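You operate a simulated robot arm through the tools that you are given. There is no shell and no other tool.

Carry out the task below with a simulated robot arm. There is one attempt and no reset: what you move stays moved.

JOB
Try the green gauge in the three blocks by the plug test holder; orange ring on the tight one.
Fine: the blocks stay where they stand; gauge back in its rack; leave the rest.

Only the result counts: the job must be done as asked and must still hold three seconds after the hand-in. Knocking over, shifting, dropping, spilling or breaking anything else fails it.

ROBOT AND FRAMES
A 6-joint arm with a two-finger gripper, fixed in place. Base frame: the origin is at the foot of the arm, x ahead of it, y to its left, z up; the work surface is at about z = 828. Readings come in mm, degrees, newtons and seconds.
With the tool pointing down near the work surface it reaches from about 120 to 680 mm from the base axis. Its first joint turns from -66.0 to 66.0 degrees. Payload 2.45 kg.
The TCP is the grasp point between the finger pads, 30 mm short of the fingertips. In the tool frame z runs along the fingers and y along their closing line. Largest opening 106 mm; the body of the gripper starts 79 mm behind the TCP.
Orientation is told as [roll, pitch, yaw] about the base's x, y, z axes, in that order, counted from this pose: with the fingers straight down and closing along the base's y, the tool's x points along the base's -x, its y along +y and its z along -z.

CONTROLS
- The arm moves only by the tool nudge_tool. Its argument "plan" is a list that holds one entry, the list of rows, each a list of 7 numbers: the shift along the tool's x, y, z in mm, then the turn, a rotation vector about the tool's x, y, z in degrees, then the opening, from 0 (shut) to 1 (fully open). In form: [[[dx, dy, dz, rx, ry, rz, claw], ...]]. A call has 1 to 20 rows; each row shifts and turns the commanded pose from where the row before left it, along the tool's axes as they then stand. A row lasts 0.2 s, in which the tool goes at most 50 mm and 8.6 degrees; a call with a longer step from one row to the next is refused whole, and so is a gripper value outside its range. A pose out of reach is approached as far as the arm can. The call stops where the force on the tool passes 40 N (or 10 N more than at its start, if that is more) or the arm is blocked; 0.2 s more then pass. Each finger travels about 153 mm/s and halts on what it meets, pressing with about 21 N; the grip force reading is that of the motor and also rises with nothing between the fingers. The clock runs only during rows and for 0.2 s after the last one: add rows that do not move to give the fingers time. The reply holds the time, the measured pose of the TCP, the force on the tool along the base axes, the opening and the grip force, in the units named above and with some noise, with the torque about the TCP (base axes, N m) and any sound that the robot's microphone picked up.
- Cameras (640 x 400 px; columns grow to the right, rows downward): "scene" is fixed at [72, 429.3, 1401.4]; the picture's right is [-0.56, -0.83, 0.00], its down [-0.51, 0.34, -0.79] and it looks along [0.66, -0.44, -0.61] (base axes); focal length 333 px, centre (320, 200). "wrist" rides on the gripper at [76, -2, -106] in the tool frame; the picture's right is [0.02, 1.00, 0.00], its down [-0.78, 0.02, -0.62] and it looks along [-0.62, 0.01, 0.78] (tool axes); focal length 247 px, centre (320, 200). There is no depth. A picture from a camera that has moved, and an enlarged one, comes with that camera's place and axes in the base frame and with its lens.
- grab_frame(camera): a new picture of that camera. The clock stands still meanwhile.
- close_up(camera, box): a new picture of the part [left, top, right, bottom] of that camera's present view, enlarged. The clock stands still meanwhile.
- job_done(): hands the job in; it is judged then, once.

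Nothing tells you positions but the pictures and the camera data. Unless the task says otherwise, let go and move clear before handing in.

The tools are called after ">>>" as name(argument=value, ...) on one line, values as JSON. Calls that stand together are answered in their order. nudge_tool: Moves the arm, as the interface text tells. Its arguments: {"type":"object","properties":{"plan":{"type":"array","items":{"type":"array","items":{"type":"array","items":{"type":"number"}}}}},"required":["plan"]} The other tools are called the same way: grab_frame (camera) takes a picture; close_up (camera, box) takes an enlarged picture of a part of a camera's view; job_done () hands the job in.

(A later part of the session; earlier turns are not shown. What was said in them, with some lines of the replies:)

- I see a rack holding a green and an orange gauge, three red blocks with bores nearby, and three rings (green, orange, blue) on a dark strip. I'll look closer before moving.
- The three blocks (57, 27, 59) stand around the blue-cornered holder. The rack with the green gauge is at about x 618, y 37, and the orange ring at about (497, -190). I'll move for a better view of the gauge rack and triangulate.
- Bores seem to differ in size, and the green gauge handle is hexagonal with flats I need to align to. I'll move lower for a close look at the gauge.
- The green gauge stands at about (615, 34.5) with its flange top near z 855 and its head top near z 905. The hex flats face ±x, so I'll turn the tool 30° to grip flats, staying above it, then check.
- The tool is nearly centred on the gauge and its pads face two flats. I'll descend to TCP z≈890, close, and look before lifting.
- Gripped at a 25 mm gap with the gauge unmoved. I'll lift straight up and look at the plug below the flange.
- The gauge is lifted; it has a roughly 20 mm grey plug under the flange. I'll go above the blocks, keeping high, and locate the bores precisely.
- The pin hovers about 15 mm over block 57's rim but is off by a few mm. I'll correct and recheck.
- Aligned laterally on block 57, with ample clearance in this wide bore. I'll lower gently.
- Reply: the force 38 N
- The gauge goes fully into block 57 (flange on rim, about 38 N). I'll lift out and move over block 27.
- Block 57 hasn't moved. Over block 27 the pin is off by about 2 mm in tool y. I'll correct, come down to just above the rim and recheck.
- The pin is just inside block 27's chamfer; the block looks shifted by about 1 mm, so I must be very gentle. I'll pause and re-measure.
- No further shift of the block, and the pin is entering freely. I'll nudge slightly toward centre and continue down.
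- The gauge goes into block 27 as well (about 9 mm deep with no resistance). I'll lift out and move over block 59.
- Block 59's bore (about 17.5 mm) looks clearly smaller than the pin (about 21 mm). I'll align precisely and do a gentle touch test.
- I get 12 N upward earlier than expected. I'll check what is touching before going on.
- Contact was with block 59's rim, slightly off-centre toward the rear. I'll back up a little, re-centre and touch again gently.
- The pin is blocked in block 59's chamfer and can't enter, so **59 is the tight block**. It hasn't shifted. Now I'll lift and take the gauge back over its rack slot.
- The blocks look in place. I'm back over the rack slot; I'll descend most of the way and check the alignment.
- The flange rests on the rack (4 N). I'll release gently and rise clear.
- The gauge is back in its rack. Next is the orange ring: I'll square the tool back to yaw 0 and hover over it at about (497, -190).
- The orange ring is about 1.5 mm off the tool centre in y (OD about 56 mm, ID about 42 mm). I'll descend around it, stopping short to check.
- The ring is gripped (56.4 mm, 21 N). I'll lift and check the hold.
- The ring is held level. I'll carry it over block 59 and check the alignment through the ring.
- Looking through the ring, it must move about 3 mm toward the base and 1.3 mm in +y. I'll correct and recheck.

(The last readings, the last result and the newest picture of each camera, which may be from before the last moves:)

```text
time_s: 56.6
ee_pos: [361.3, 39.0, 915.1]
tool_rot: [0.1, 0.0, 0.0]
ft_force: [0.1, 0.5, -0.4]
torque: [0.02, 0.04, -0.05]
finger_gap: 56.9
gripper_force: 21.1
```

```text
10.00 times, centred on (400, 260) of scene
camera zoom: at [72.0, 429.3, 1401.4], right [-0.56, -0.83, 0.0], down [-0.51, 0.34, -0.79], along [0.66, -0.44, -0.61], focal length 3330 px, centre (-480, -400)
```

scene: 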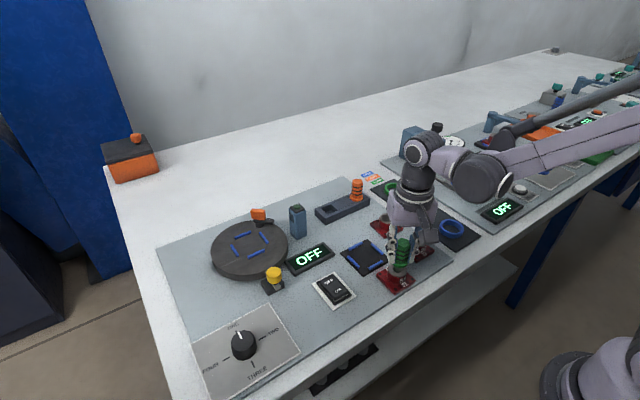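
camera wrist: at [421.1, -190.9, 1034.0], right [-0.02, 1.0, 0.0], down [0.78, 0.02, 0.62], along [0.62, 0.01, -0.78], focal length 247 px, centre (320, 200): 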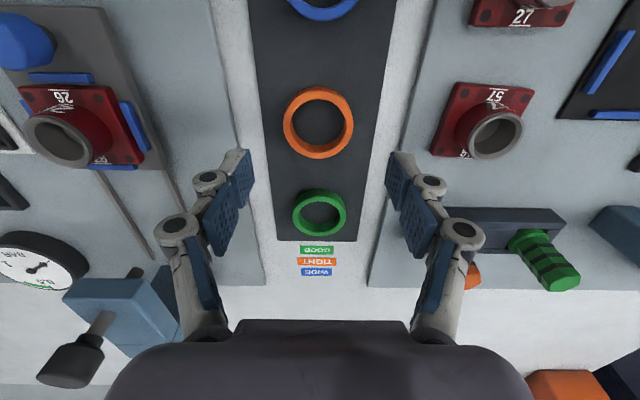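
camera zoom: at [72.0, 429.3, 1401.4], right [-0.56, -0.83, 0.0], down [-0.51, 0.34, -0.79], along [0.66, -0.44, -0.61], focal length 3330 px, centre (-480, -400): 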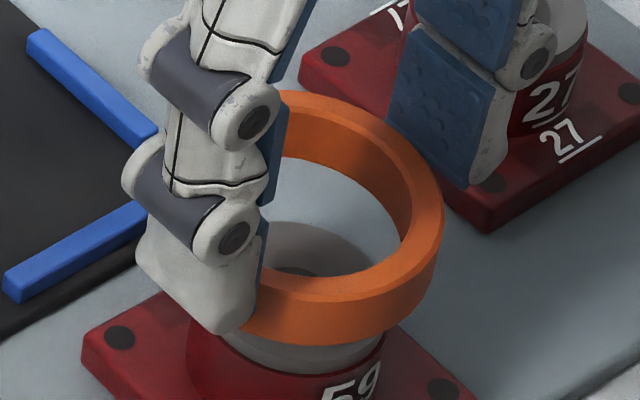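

>>> nudge_tool(plan=[[[-0.7, -1.1, 5, 0, 0, 0, 0.4], [0, 0, 5, 0, 0, 0, 0.4], [0, 0, 4, 0, 0, 0, 0.4], [0, 0, 3, 0, 0, 0, 0.4], [0, 0, 0, 0, 0, 0, 0.4], [0, 0, 0, 0, 0, 0, 0.4]]])

>>> close_up(camera="wrist", box=[260, 80, 380, 220])

>>> close_up(camera="scene", box=[375, 245, 425, 285])

```text
time_s: 58.0
ee_pos: [364.0, 37.8, 897.7]
tool_rot: [0.0, 0.0, 0.1]
ft_force: [-0.3, -0.3, 0.1]
torque: [-0.03, -0.01, -0.08]
finger_gap: 56.6
gripper_force: 20.8
```

```text
2.86 times, centred on (320, 150) of wrist
camera zoom: at [287.0, 36.8, 1003.4], right [-0.02, 1.0, 0.0], down [0.78, 0.02, 0.62], along [0.62, 0.01, -0.78], focal length 706 px, centre (320, 343)
```

zoom: 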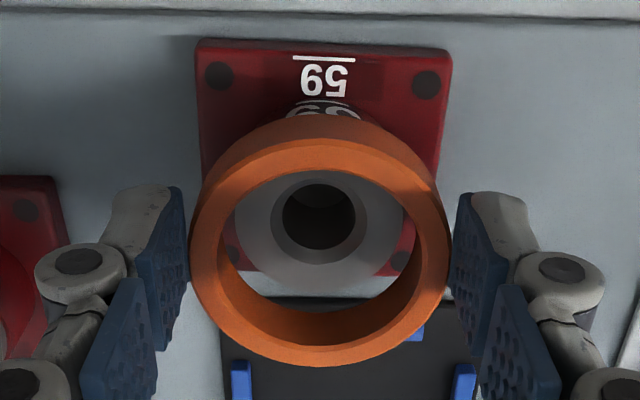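

```text
10.00 times, centred on (400, 265) of scene
camera zoom: at [72.0, 429.3, 1401.4], right [-0.56, -0.83, 0.0], down [-0.51, 0.34, -0.79], along [0.66, -0.44, -0.61], focal length 3330 px, centre (-480, -450)
```

zoom: 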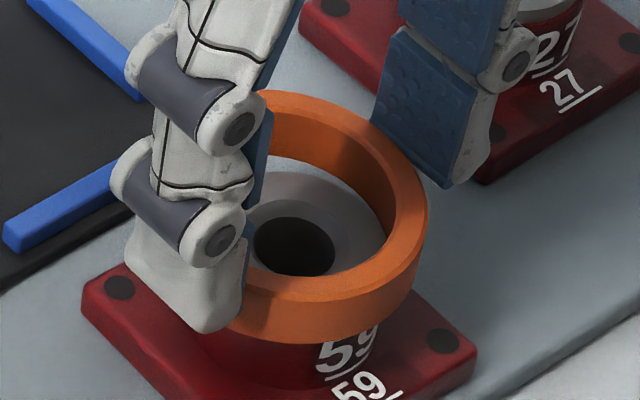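

>>> close_up(camera="scene", box=[385, 248, 425, 280])

>>> close_up(camera="wrist", box=[280, 100, 360, 180])

```text
12.50 times, centred on (405, 264) of scene
camera zoom: at [72.0, 429.3, 1401.4], right [-0.56, -0.83, 0.0], down [-0.51, 0.34, -0.79], along [0.66, -0.44, -0.61], focal length 4162 px, centre (-742, -600)
```

zoom: 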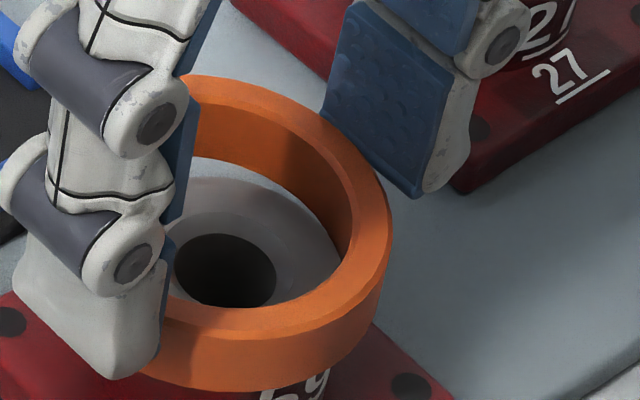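

```text
5.00 times, centred on (320, 140) of wrist
camera zoom: at [287.0, 36.8, 1003.4], right [-0.02, 1.0, 0.0], down [0.78, 0.02, 0.62], along [0.62, 0.01, -0.78], focal length 1235 px, centre (320, 500)
```

zoom: 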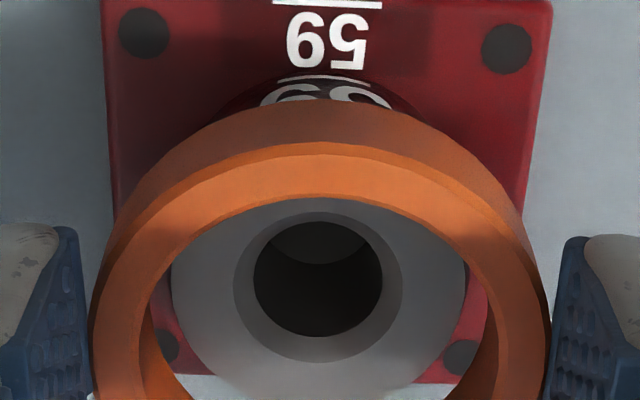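

Cross-checking both cameras, the ring is centred in y but still about 4 mm too far out in x, with the rim near z 861. I'll correct that without descending.

>>> nudge_tool(plan=[[[3.7, -0.1, 0, 0, 0, 0, 0.4], [0, 0, 0, 0, 0, 0, 0.4], [0, 0, 0, 0, 0, 0, 0.4]]])

>>> close_up(camera="scene", box=[385, 248, 425, 280])

>>> close_up(camera="wrist", box=[280, 100, 360, 180])

```text
time_s: 58.8
ee_pos: [360.3, 36.9, 898.2]
tool_rot: [0.0, 0.0, 0.0]
ft_force: [0.2, 0.7, 0.7]
torque: [-0.01, 0.0, -0.01]
finger_gap: 56.7
gripper_force: 20.8
```

```text
12.50 times, centred on (405, 264) of scene
camera zoom: at [72.0, 429.3, 1401.4], right [-0.56, -0.83, 0.0], down [-0.51, 0.34, -0.79], along [0.66, -0.44, -0.61], focal length 4162 px, centre (-742, -600)
```

zoom: 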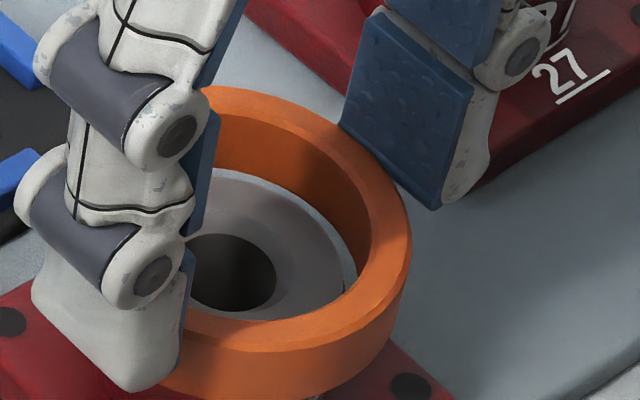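

```text
5.00 times, centred on (320, 140) of wrist
camera zoom: at [283.5, 35.9, 1003.2], right [-0.02, 1.0, 0.0], down [0.78, 0.02, 0.62], along [0.62, 0.01, -0.78], focal length 1235 px, centre (320, 500)
```

zoom: 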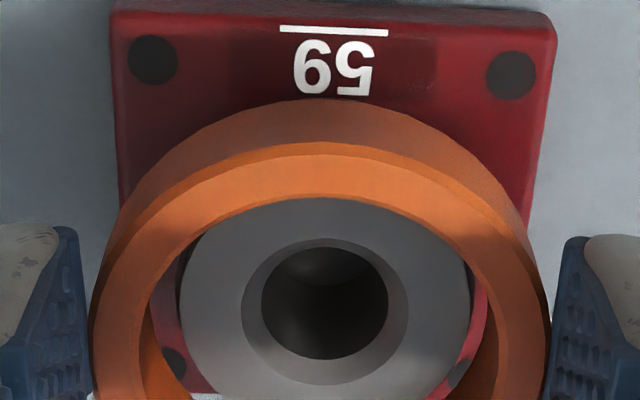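

>>> nudge_tool(plan=[[[0.2, 0.7, 0, 0, 0, 0, 0.4], [0, 0, 0, 0, 0, 0, 0.4], [0, 0, 0, 0, 0, 0, 0.4]]])

>>> close_up(camera="scene", box=[385, 248, 425, 280])

>>> close_up(camera="wrist", box=[280, 100, 360, 180])

```text
time_s: 59.6
ee_pos: [359.6, 36.9, 897.0]
tool_rot: [0.0, 0.0, 0.0]
ft_force: [0.1, 0.0, 0.4]
torque: [-0.03, 0.0, -0.01]
finger_gap: 56.7
gripper_force: 20.8
```

```text
12.50 times, centred on (405, 264) of scene
camera zoom: at [72.0, 429.3, 1401.4], right [-0.56, -0.83, 0.0], down [-0.51, 0.34, -0.79], along [0.66, -0.44, -0.61], focal length 4162 px, centre (-742, -600)
```

zoom: 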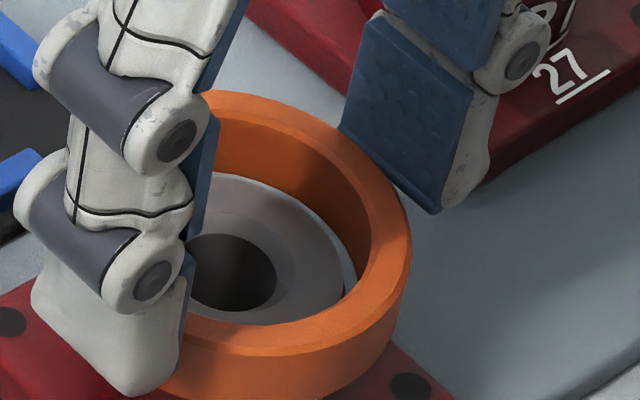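

```text
5.00 times, centred on (320, 140) of wrist
camera zoom: at [283.0, 36.4, 1003.0], right [-0.02, 1.0, 0.0], down [0.78, 0.02, 0.62], along [0.62, 0.01, -0.78], focal length 1235 px, centre (320, 500)
```

zoom: 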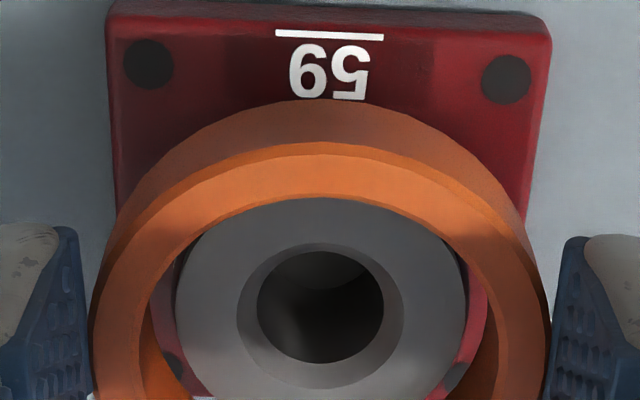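

Now both views show the ring concentric with block 59's boss. I'll lower it in small steps.

>>> nudge_tool(plan=[[[0, 0.1, 1, 0, 0, 0, 0.4], [0, 0, 1, 0, 0, 0, 0.4], [0, 0, 1, 0, 0, 0, 0.4], [0, 0, 0, 0, 0, 0, 0.4]]])

>>> close_up(camera="scene", box=[385, 248, 425, 280])

>>> close_up(camera="wrist", box=[280, 100, 360, 180])

```text
time_s: 60.6
ee_pos: [358.2, 37.6, 894.6]
tool_rot: [0.0, 0.1, 0.0]
ft_force: [-0.3, 0.4, -0.4]
torque: [-0.01, -0.01, 0.01]
finger_gap: 56.5
gripper_force: 21.2
```

```text
12.50 times, centred on (405, 264) of scene
camera zoom: at [72.0, 429.3, 1401.4], right [-0.56, -0.83, 0.0], down [-0.51, 0.34, -0.79], along [0.66, -0.44, -0.61], focal length 4162 px, centre (-742, -600)
```

zoom: 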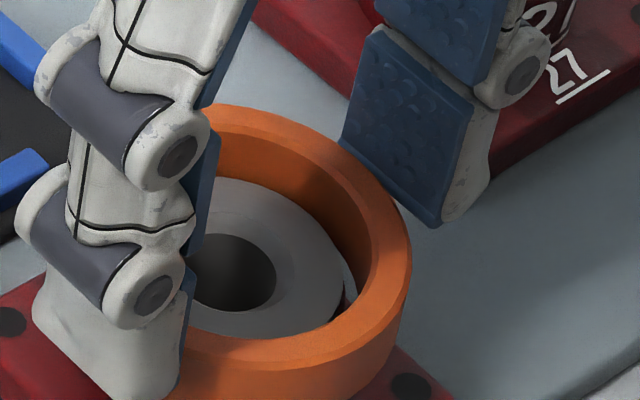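

```text
5.00 times, centred on (320, 140) of wrist
camera zoom: at [282.4, 36.3, 1000.1], right [-0.02, 1.0, 0.0], down [0.78, 0.02, 0.62], along [0.62, 0.01, -0.78], focal length 1235 px, centre (320, 500)
```

zoom: 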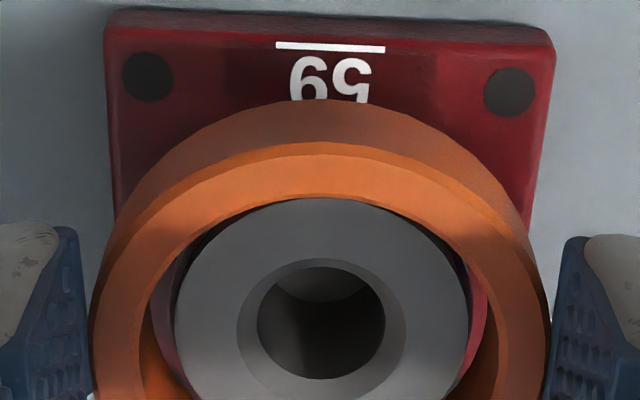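

>>> nudge_tool(plan=[[[-1.0, 0.2, 0, 0, 0, 0, 0.4], [0, 0, 0, 0, 0, 0, 0.4], [0, 0, 0, 0, 0, 0, 0.4]]])

>>> close_up(camera="scene", box=[385, 248, 425, 280])

>>> close_up(camera="wrist", box=[280, 100, 360, 180])

```text
time_s: 61.4
ee_pos: [359.7, 38.7, 895.1]
tool_rot: [0.0, 0.0, 0.0]
ft_force: [0.6, 1.0, -0.3]
torque: [0.03, -0.01, -0.01]
finger_gap: 56.8
gripper_force: 20.8
```

```text
12.50 times, centred on (405, 264) of scene
camera zoom: at [72.0, 429.3, 1401.4], right [-0.56, -0.83, 0.0], down [-0.51, 0.34, -0.79], along [0.66, -0.44, -0.61], focal length 4162 px, centre (-742, -600)
```

zoom: 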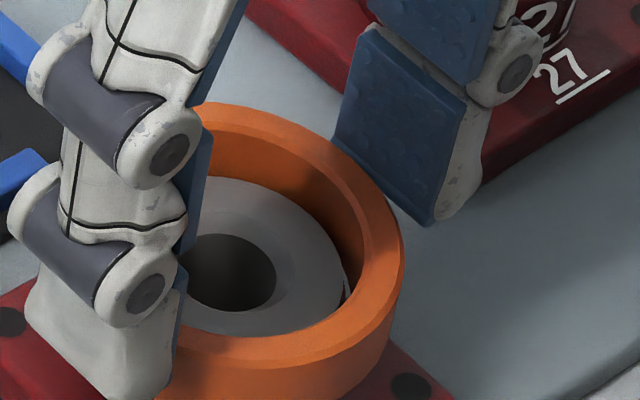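

```text
5.00 times, centred on (320, 140) of wrist
camera zoom: at [283.4, 37.0, 1000.0], right [-0.02, 1.0, 0.0], down [0.78, 0.02, 0.62], along [0.62, 0.01, -0.78], focal length 1235 px, centre (320, 500)
```

zoom: 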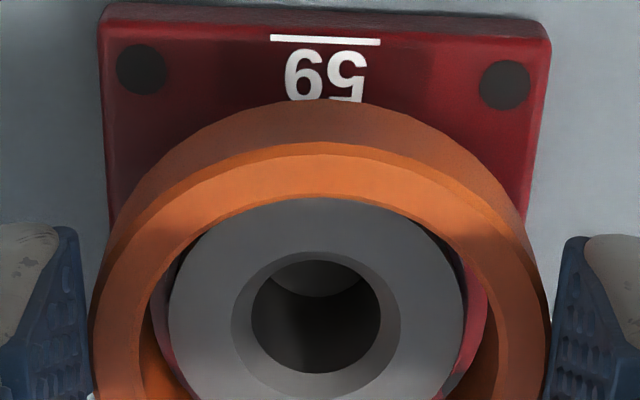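

>>> nudge_tool(plan=[[[0, -0.6, 0, 0, 0, 0, 0.4], [0, 0, 1, 0, 0, 0, 0.4], [0, 0, 0, 0, 0, 0, 0.4]]])

>>> close_up(camera="scene", box=[385, 248, 425, 280])

>>> close_up(camera="wrist", box=[280, 100, 360, 180])

```text
time_s: 62.2
ee_pos: [360.6, 39.4, 891.8]
tool_rot: [0.0, 0.1, 0.0]
ft_force: [-0.6, 1.0, 0.2]
torque: [-0.01, -0.05, -0.02]
finger_gap: 56.8
gripper_force: 21.0
```

```text
12.50 times, centred on (405, 264) of scene
camera zoom: at [72.0, 429.3, 1401.4], right [-0.56, -0.83, 0.0], down [-0.51, 0.34, -0.79], along [0.66, -0.44, -0.61], focal length 4162 px, centre (-742, -600)
```

zoom: 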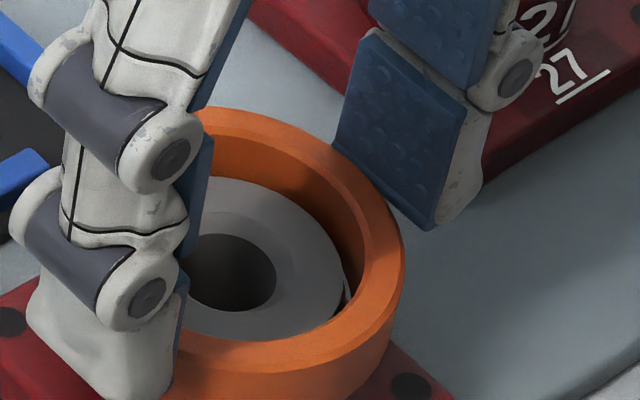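

```text
5.00 times, centred on (320, 140) of wrist
camera zoom: at [283.6, 36.1, 998.1], right [-0.02, 1.0, 0.0], down [0.78, 0.02, 0.62], along [0.62, 0.01, -0.78], focal length 1235 px, centre (320, 500)
```

zoom: 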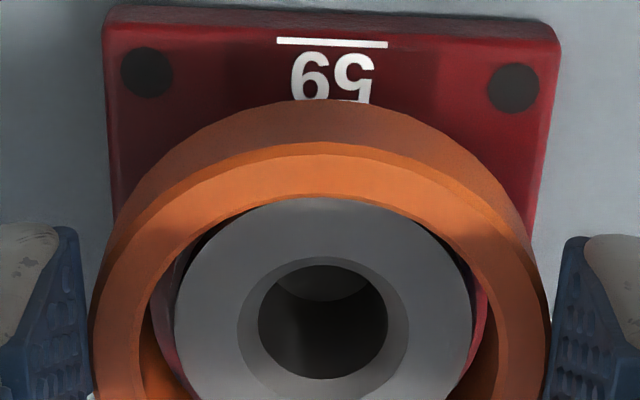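

Well centred now. I'll lower further in 1 mm steps.

>>> nudge_tool(plan=[[[0, 0.2, 1, 0, 0, 0, 0.4], [0, 0, 1, 0, 0, 0, 0.4], [0, 0, 1, 0, 0, 0, 0.4], [0, 0, 0, 0, 0, 0, 0.4]]])

>>> close_up(camera="scene", box=[380, 248, 420, 280])

>>> close_up(camera="wrist", box=[280, 100, 360, 180])

```text
time_s: 63.2
ee_pos: [360.0, 39.5, 891.1]
tool_rot: [0.0, 0.0, 0.1]
ft_force: [0.2, 0.2, -1.5]
torque: [-0.02, 0.0, -0.01]
finger_gap: 56.4
gripper_force: 21.3
```

```text
12.50 times, centred on (400, 264) of scene
camera zoom: at [72.0, 429.3, 1401.4], right [-0.56, -0.83, 0.0], down [-0.51, 0.34, -0.79], along [0.66, -0.44, -0.61], focal length 4162 px, centre (-680, -600)
```

zoom: 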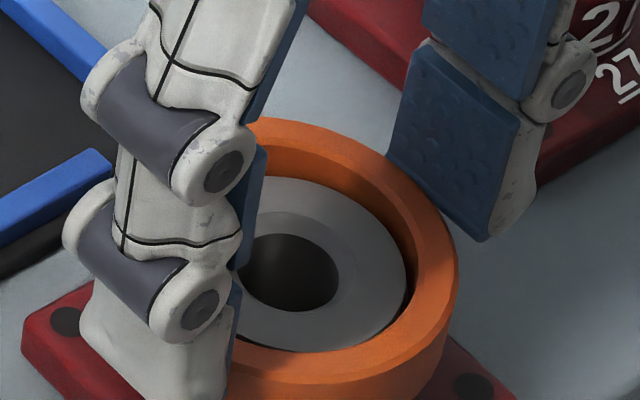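

```text
5.00 times, centred on (320, 140) of wrist
camera zoom: at [283.6, 37.9, 996.6], right [-0.02, 1.0, 0.0], down [0.78, 0.02, 0.62], along [0.62, 0.01, -0.78], focal length 1235 px, centre (320, 500)
```

zoom: 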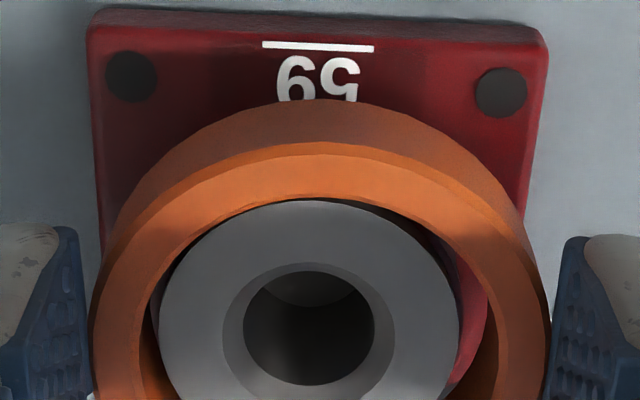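

>>> nudge_tool(plan=[[[0, -1.2, 0, 0, 0, 0, 0.4], [0, 0, 0, 0, 0, 0, 0.4], [0, 0, 0, 0, 0, 0, 0.4], [0, 0, 0, 0, 0, 0, 0.4]]])

>>> close_up(camera="scene", box=[380, 248, 420, 280])

>>> close_up(camera="wrist", box=[280, 100, 360, 180])

```text
time_s: 64.2
ee_pos: [360.0, 37.8, 890.3]
tool_rot: [0.0, 0.1, 0.0]
ft_force: [0.1, 0.4, 0.1]
torque: [0.01, 0.0, 0.0]
finger_gap: 56.8
gripper_force: 21.1
```

```text
12.50 times, centred on (400, 264) of scene
camera zoom: at [72.0, 429.3, 1401.4], right [-0.56, -0.83, 0.0], down [-0.51, 0.34, -0.79], along [0.66, -0.44, -0.61], focal length 4162 px, centre (-680, -600)
```

zoom: 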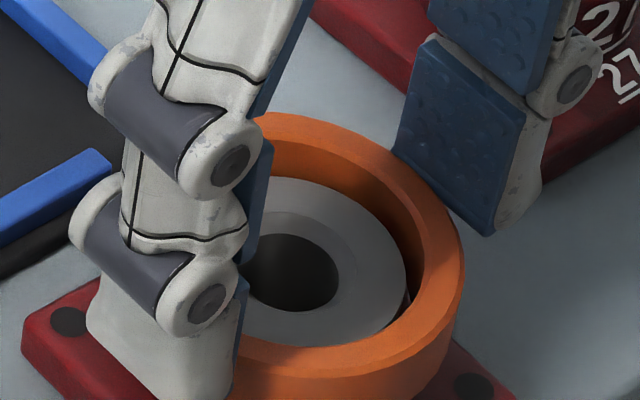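

```text
5.00 times, centred on (320, 140) of wrist
camera zoom: at [283.9, 36.2, 996.6], right [-0.02, 1.0, 0.0], down [0.78, 0.02, 0.62], along [0.62, 0.01, -0.78], focal length 1235 px, centre (320, 500)
```

zoom: 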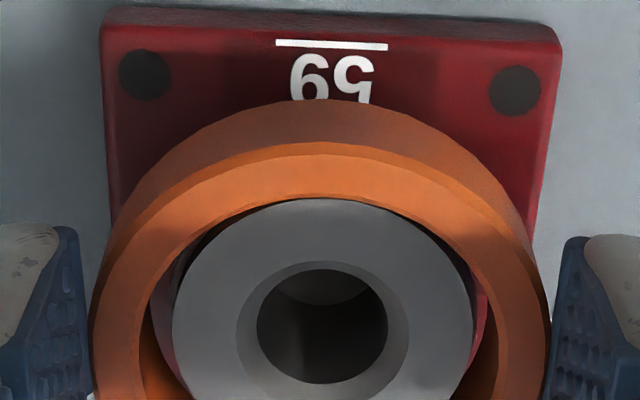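

The ring now surrounds the top of the boss with no contact force. I'll continue down slowly.

>>> nudge_tool(plan=[[[0, 0.2, 1, 0, 0, 0, 0.4], [0, 0, 1, 0, 0, 0, 0.4], [0, 0, 1, 0, 0, 0, 0.4], [0, 0, 0, 0, 0, 0, 0.4]]])

>>> close_up(camera="wrist", box=[280, 100, 360, 180])

>>> close_up(camera="scene", box=[380, 248, 420, 280])

```text
time_s: 65.2
ee_pos: [360.3, 36.9, 886.8]
tool_rot: [0.0, -0.1, 0.0]
ft_force: [0.3, -0.1, 0.4]
torque: [-0.01, -0.01, 0.01]
finger_gap: 56.5
gripper_force: 21.0
```

```text
5.00 times, centred on (320, 140) of wrist
camera zoom: at [284.0, 36.0, 992.7], right [-0.02, 1.0, 0.0], down [0.78, 0.02, 0.62], along [0.62, 0.01, -0.78], focal length 1235 px, centre (320, 500)
```

zoom: 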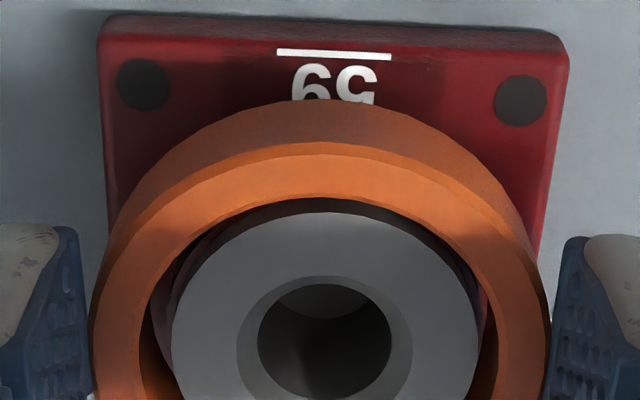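

```text
12.50 times, centred on (400, 264) of scene
camera zoom: at [72.0, 429.3, 1401.4], right [-0.56, -0.83, 0.0], down [-0.51, 0.34, -0.79], along [0.66, -0.44, -0.61], focal length 4162 px, centre (-680, -600)
```

zoom: 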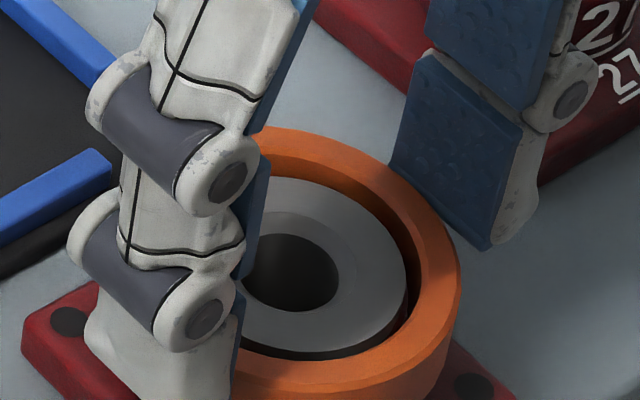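

>>> nudge_tool(plan=[[[0, 0.3, 1, 0, 0, 0, 0.4], [0, 0, 1, 0, 0, 0, 0.4], [0, 0, 1, 0, 0, 0, 0.4], [0, 0, 1, 0, 0, 0, 0.4], [0, 0, 0, 0, 0, 0, 0.4]]])

>>> close_up(camera="wrist", box=[280, 100, 360, 180])

>>> close_up(camera="scene", box=[380, 248, 420, 280])

```text
time_s: 66.4
ee_pos: [361.0, 37.2, 883.4]
tool_rot: [0.0, 0.0, 0.0]
ft_force: [0.9, 0.6, -0.8]
torque: [0.01, -0.06, -0.01]
finger_gap: 56.6
gripper_force: 20.9
```

```text
5.00 times, centred on (320, 140) of wrist
camera zoom: at [284.5, 36.8, 988.8], right [-0.02, 1.0, 0.0], down [0.78, 0.02, 0.62], along [0.62, 0.01, -0.78], focal length 1235 px, centre (320, 500)
```

zoom: 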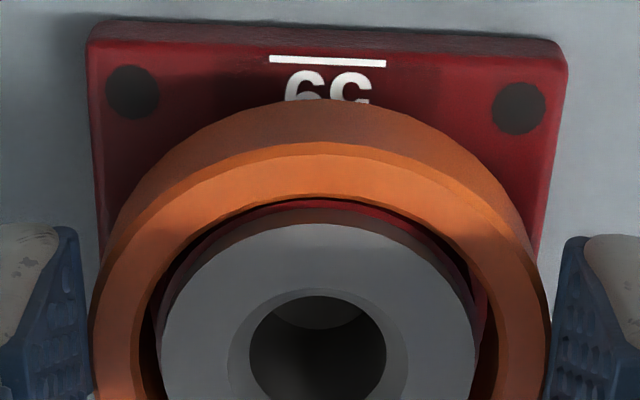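

```text
12.50 times, centred on (400, 264) of scene
camera zoom: at [72.0, 429.3, 1401.4], right [-0.56, -0.83, 0.0], down [-0.51, 0.34, -0.79], along [0.66, -0.44, -0.61], focal length 4162 px, centre (-680, -600)
```

zoom: 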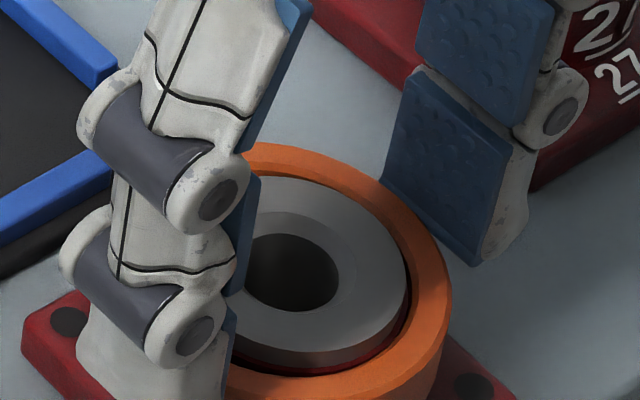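

>>> nudge_tool(plan=[[[0.5, -0.4, 1, 0, 0, 0, 0.4], [0, 0, 1, 0, 0, 0, 0.4], [0, 0, 1, 0, 0, 0, 0.4], [0, 0, 0, 0, 0, 0, 0.4]]])

>>> close_up(camera="wrist", box=[280, 100, 360, 180])

>>> close_up(camera="scene", box=[370, 245, 430, 293])

```text
time_s: 67.4
ee_pos: [360.0, 36.7, 880.1]
tool_rot: [0.0, 0.0, 0.0]
ft_force: [-0.6, 0.2, -0.4]
torque: [0.01, -0.01, -0.01]
finger_gap: 56.9
gripper_force: 21.3
```

```text
5.00 times, centred on (320, 140) of wrist
camera zoom: at [283.6, 36.0, 986.2], right [-0.02, 1.0, 0.0], down [0.78, 0.02, 0.62], along [0.62, 0.01, -0.78], focal length 1235 px, centre (320, 500)
```

zoom: 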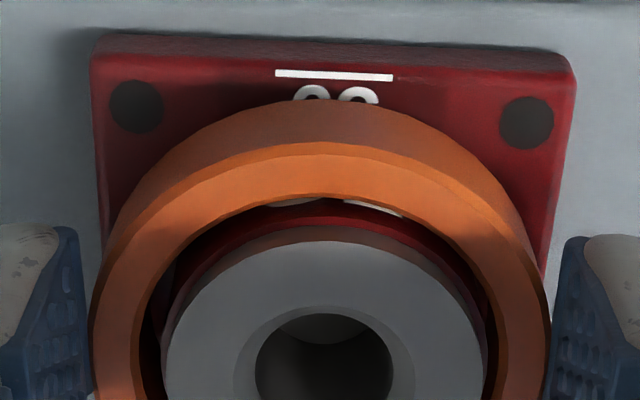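

```text
8.33 times, centred on (400, 269) of scene
camera zoom: at [72.0, 429.3, 1401.4], right [-0.56, -0.83, 0.0], down [-0.51, 0.34, -0.79], along [0.66, -0.44, -0.61], focal length 2775 px, centre (-347, -375)
```

zoom: 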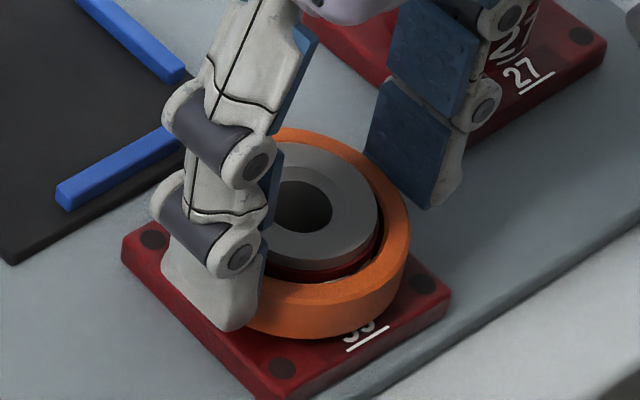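

>>> nudge_tool(plan=[[[0, 0.3, 1, 0, 0, 0, 0.4], [0, 0, 1, 0, 0, 0, 0.4], [0, 0, 1, 0, 0, 0, 0.4], [0, 0, 0, 0, 0, 0, 0.4]]])

>>> close_up(camera="wrist", box=[280, 100, 360, 180])

>>> close_up(camera="scene", box=[370, 245, 430, 293])

```text
time_s: 68.4
ee_pos: [358.9, 37.8, 878.1]
tool_rot: [0.0, 0.0, -0.1]
ft_force: [-0.5, -0.6, 0.0]
torque: [-0.03, 0.0, 0.02]
finger_gap: 56.8
gripper_force: 20.8
```

```text
5.00 times, centred on (320, 140) of wrist
camera zoom: at [283.6, 35.9, 983.4], right [-0.02, 1.0, 0.0], down [0.78, 0.02, 0.62], along [0.62, 0.01, -0.78], focal length 1235 px, centre (320, 500)
```

zoom: 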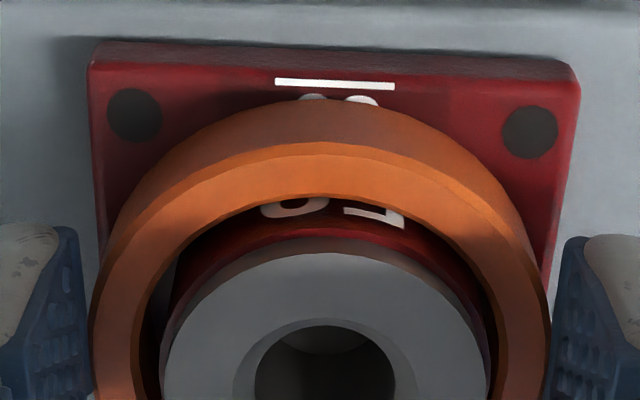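

```text
8.33 times, centred on (400, 269) of scene
camera zoom: at [72.0, 429.3, 1401.4], right [-0.56, -0.83, 0.0], down [-0.51, 0.34, -0.79], along [0.66, -0.44, -0.61], focal length 2775 px, centre (-347, -375)
```

zoom: 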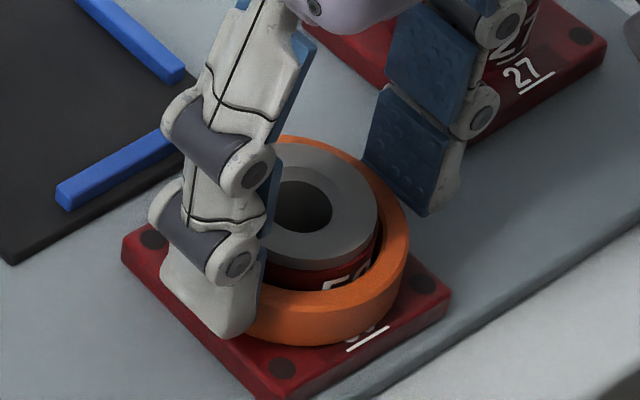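

>>> nudge_tool(plan=[[[0, 0.3, 1, 0, 0, 0, 0.4], [0, 0, 1, 0, 0, 0, 0.4], [0, 0, 0, 0, 0, 0, 0.4]]])

```text
time_s: 69.2
ee_pos: [359.8, 37.4, 875.8]
tool_rot: [-0.1, -0.1, 0.0]
ft_force: [1.8, -1.6, 16.4]
torque: [-0.09, -0.17, -0.05]
finger_gap: 56.6
gripper_force: 21.7
```

>>> nudge_tool(plan=[[[0, 0, -0.6, 0, 0, 0, 0.4], [0, 0, 0, 0, 0, 0, 0.4]]])

>>> close_up(camera="scene", box=[370, 245, 430, 293])

>>> close_up(camera="wrist", box=[260, 80, 380, 200])

```text
time_s: 69.8
ee_pos: [359.9, 37.5, 875.5]
tool_rot: [-0.1, 0.0, -0.1]
ft_force: [-0.3, 0.6, -0.2]
torque: [0.01, -0.01, 0.02]
finger_gap: 56.9
gripper_force: 21.3
```

```text
8.33 times, centred on (400, 269) of scene
camera zoom: at [72.0, 429.3, 1401.4], right [-0.56, -0.83, 0.0], down [-0.51, 0.34, -0.79], along [0.66, -0.44, -0.61], focal length 2775 px, centre (-347, -375)
```

zoom: 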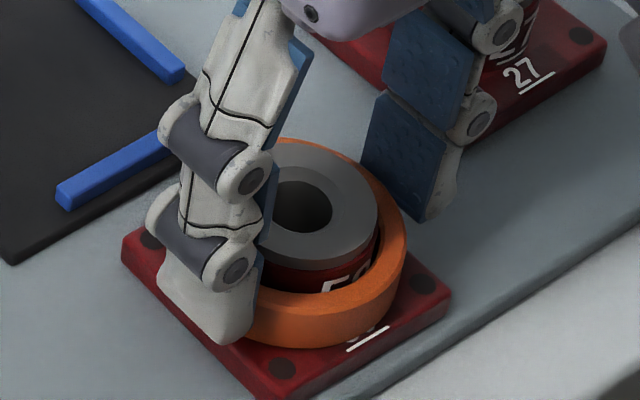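

```text
3.33 times, centred on (320, 140) of wrist
camera zoom: at [283.6, 36.7, 981.9], right [-0.02, 1.0, 0.0], down [0.78, 0.02, 0.62], along [0.62, 0.01, -0.78], focal length 823 px, centre (320, 400)
```

zoom: 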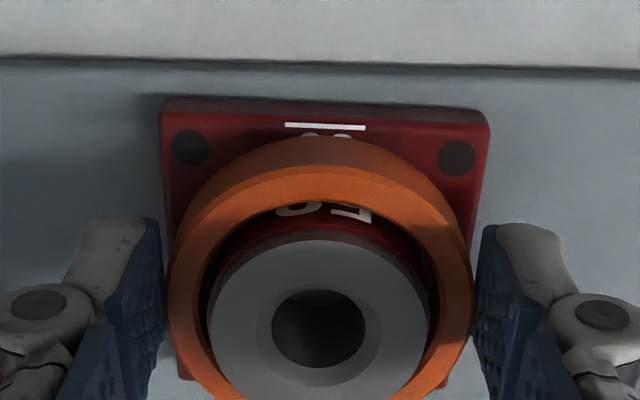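

The ring is resting on block 59's plate around its boss. I'll release and rise straight up.

>>> nudge_tool(plan=[[[0, 0, 0, 0, 0, 0, 0.56], [0, 0, 0, 0, 0, 0, 0.62], [0, 0, 0, 0, 0, 0, 0.7], [0, 0, 0, 0, 0, 0, 0.7], [0, 0, -5, 0, 0, 0, 0.7], [0, 0, -15, 0, 0, 0, 0.7], [0, 0, -25, 0, 0, 0, 0.7], [0, 0, -30, 0, 0, 0, 0.7], [0, 0, -30, 0, 0, 0, 0.7], [0, 0, -30, 0, 0, 0, 0.7], [0, 0, 0, 0, 0, 0, 0.7]]])

>>> close_up(camera="scene", box=[360, 200, 450, 300])

>>> grab_frame(camera="scene")

>>> grab_frame(camera="wrist")

```text
time_s: 72.2
ee_pos: [360.7, 36.5, 1009.4]
tool_rot: [0.0, 0.1, 0.1]
ft_force: [0.4, 0.2, -0.2]
torque: [0.01, 0.02, 0.04]
finger_gap: 74.4
gripper_force: 0.0
```

```text
4.00 times, centred on (405, 250) of scene
camera zoom: at [72.0, 429.3, 1401.4], right [-0.56, -0.83, 0.0], down [-0.51, 0.34, -0.79], along [0.66, -0.44, -0.61], focal length 1332 px, centre (-20, 0)
```

zoom: 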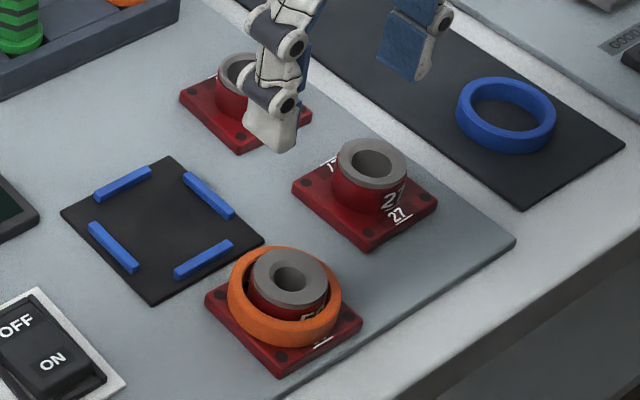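

```text
taken
```

scene: 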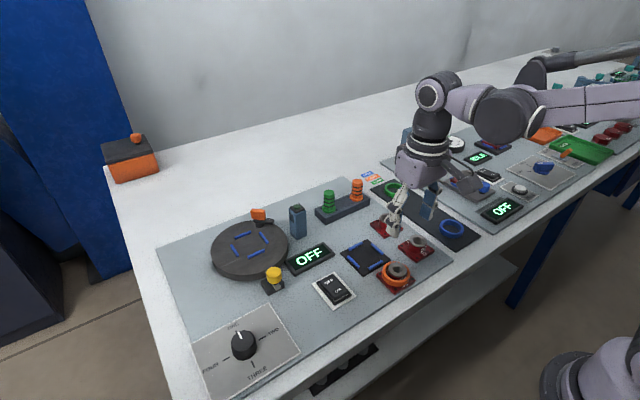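

```text
taken
camera wrist: at [284.4, 35.2, 1116.0], right [-0.02, 1.0, 0.0], down [0.78, 0.02, 0.62], along [0.62, 0.01, -0.78], focal length 247 px, centre (320, 200)
```

wrist: 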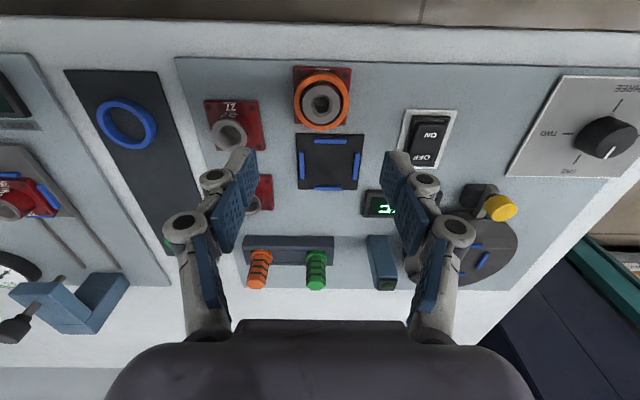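

The orange ring sits around block 59's boss, the gauge is back in its rack, and the blocks are where they stood, except that 27 slid about 1–1.5 mm during its test. The arm is clear, so I'm handing in.

>>> job_done()

```text
The job is handed in.
```

I tried the green gauge in all three blocks. Block 59 is the tight one, and the orange ring is now on it.

| Block | Result with the green gauge |
|---|---|
| 57 | Went all the way in, so not tight |
| 27 | Went in about 9 mm with no resistance and I stopped there, so not tight |
| 59 | Stopped at the mouth of the bore; the pin is about 21 mm and the bore about 17.5 mm |

- **Ring:** it rests flat on block 59's plate around the raised collar, and I let go of it cleanly.
- **Gauge:** it is upright in its rack slot, about 1 mm from where it started.
- **Blocks:** 57 and 59 show no movement in the pictures. Block 27 slid about 1 to 1.5 mm when the pin touched its edge. I left it there, because pushing it back risked moving it more.

I didn't touch anything else. The arm is raised clear with nothing in the gripper.
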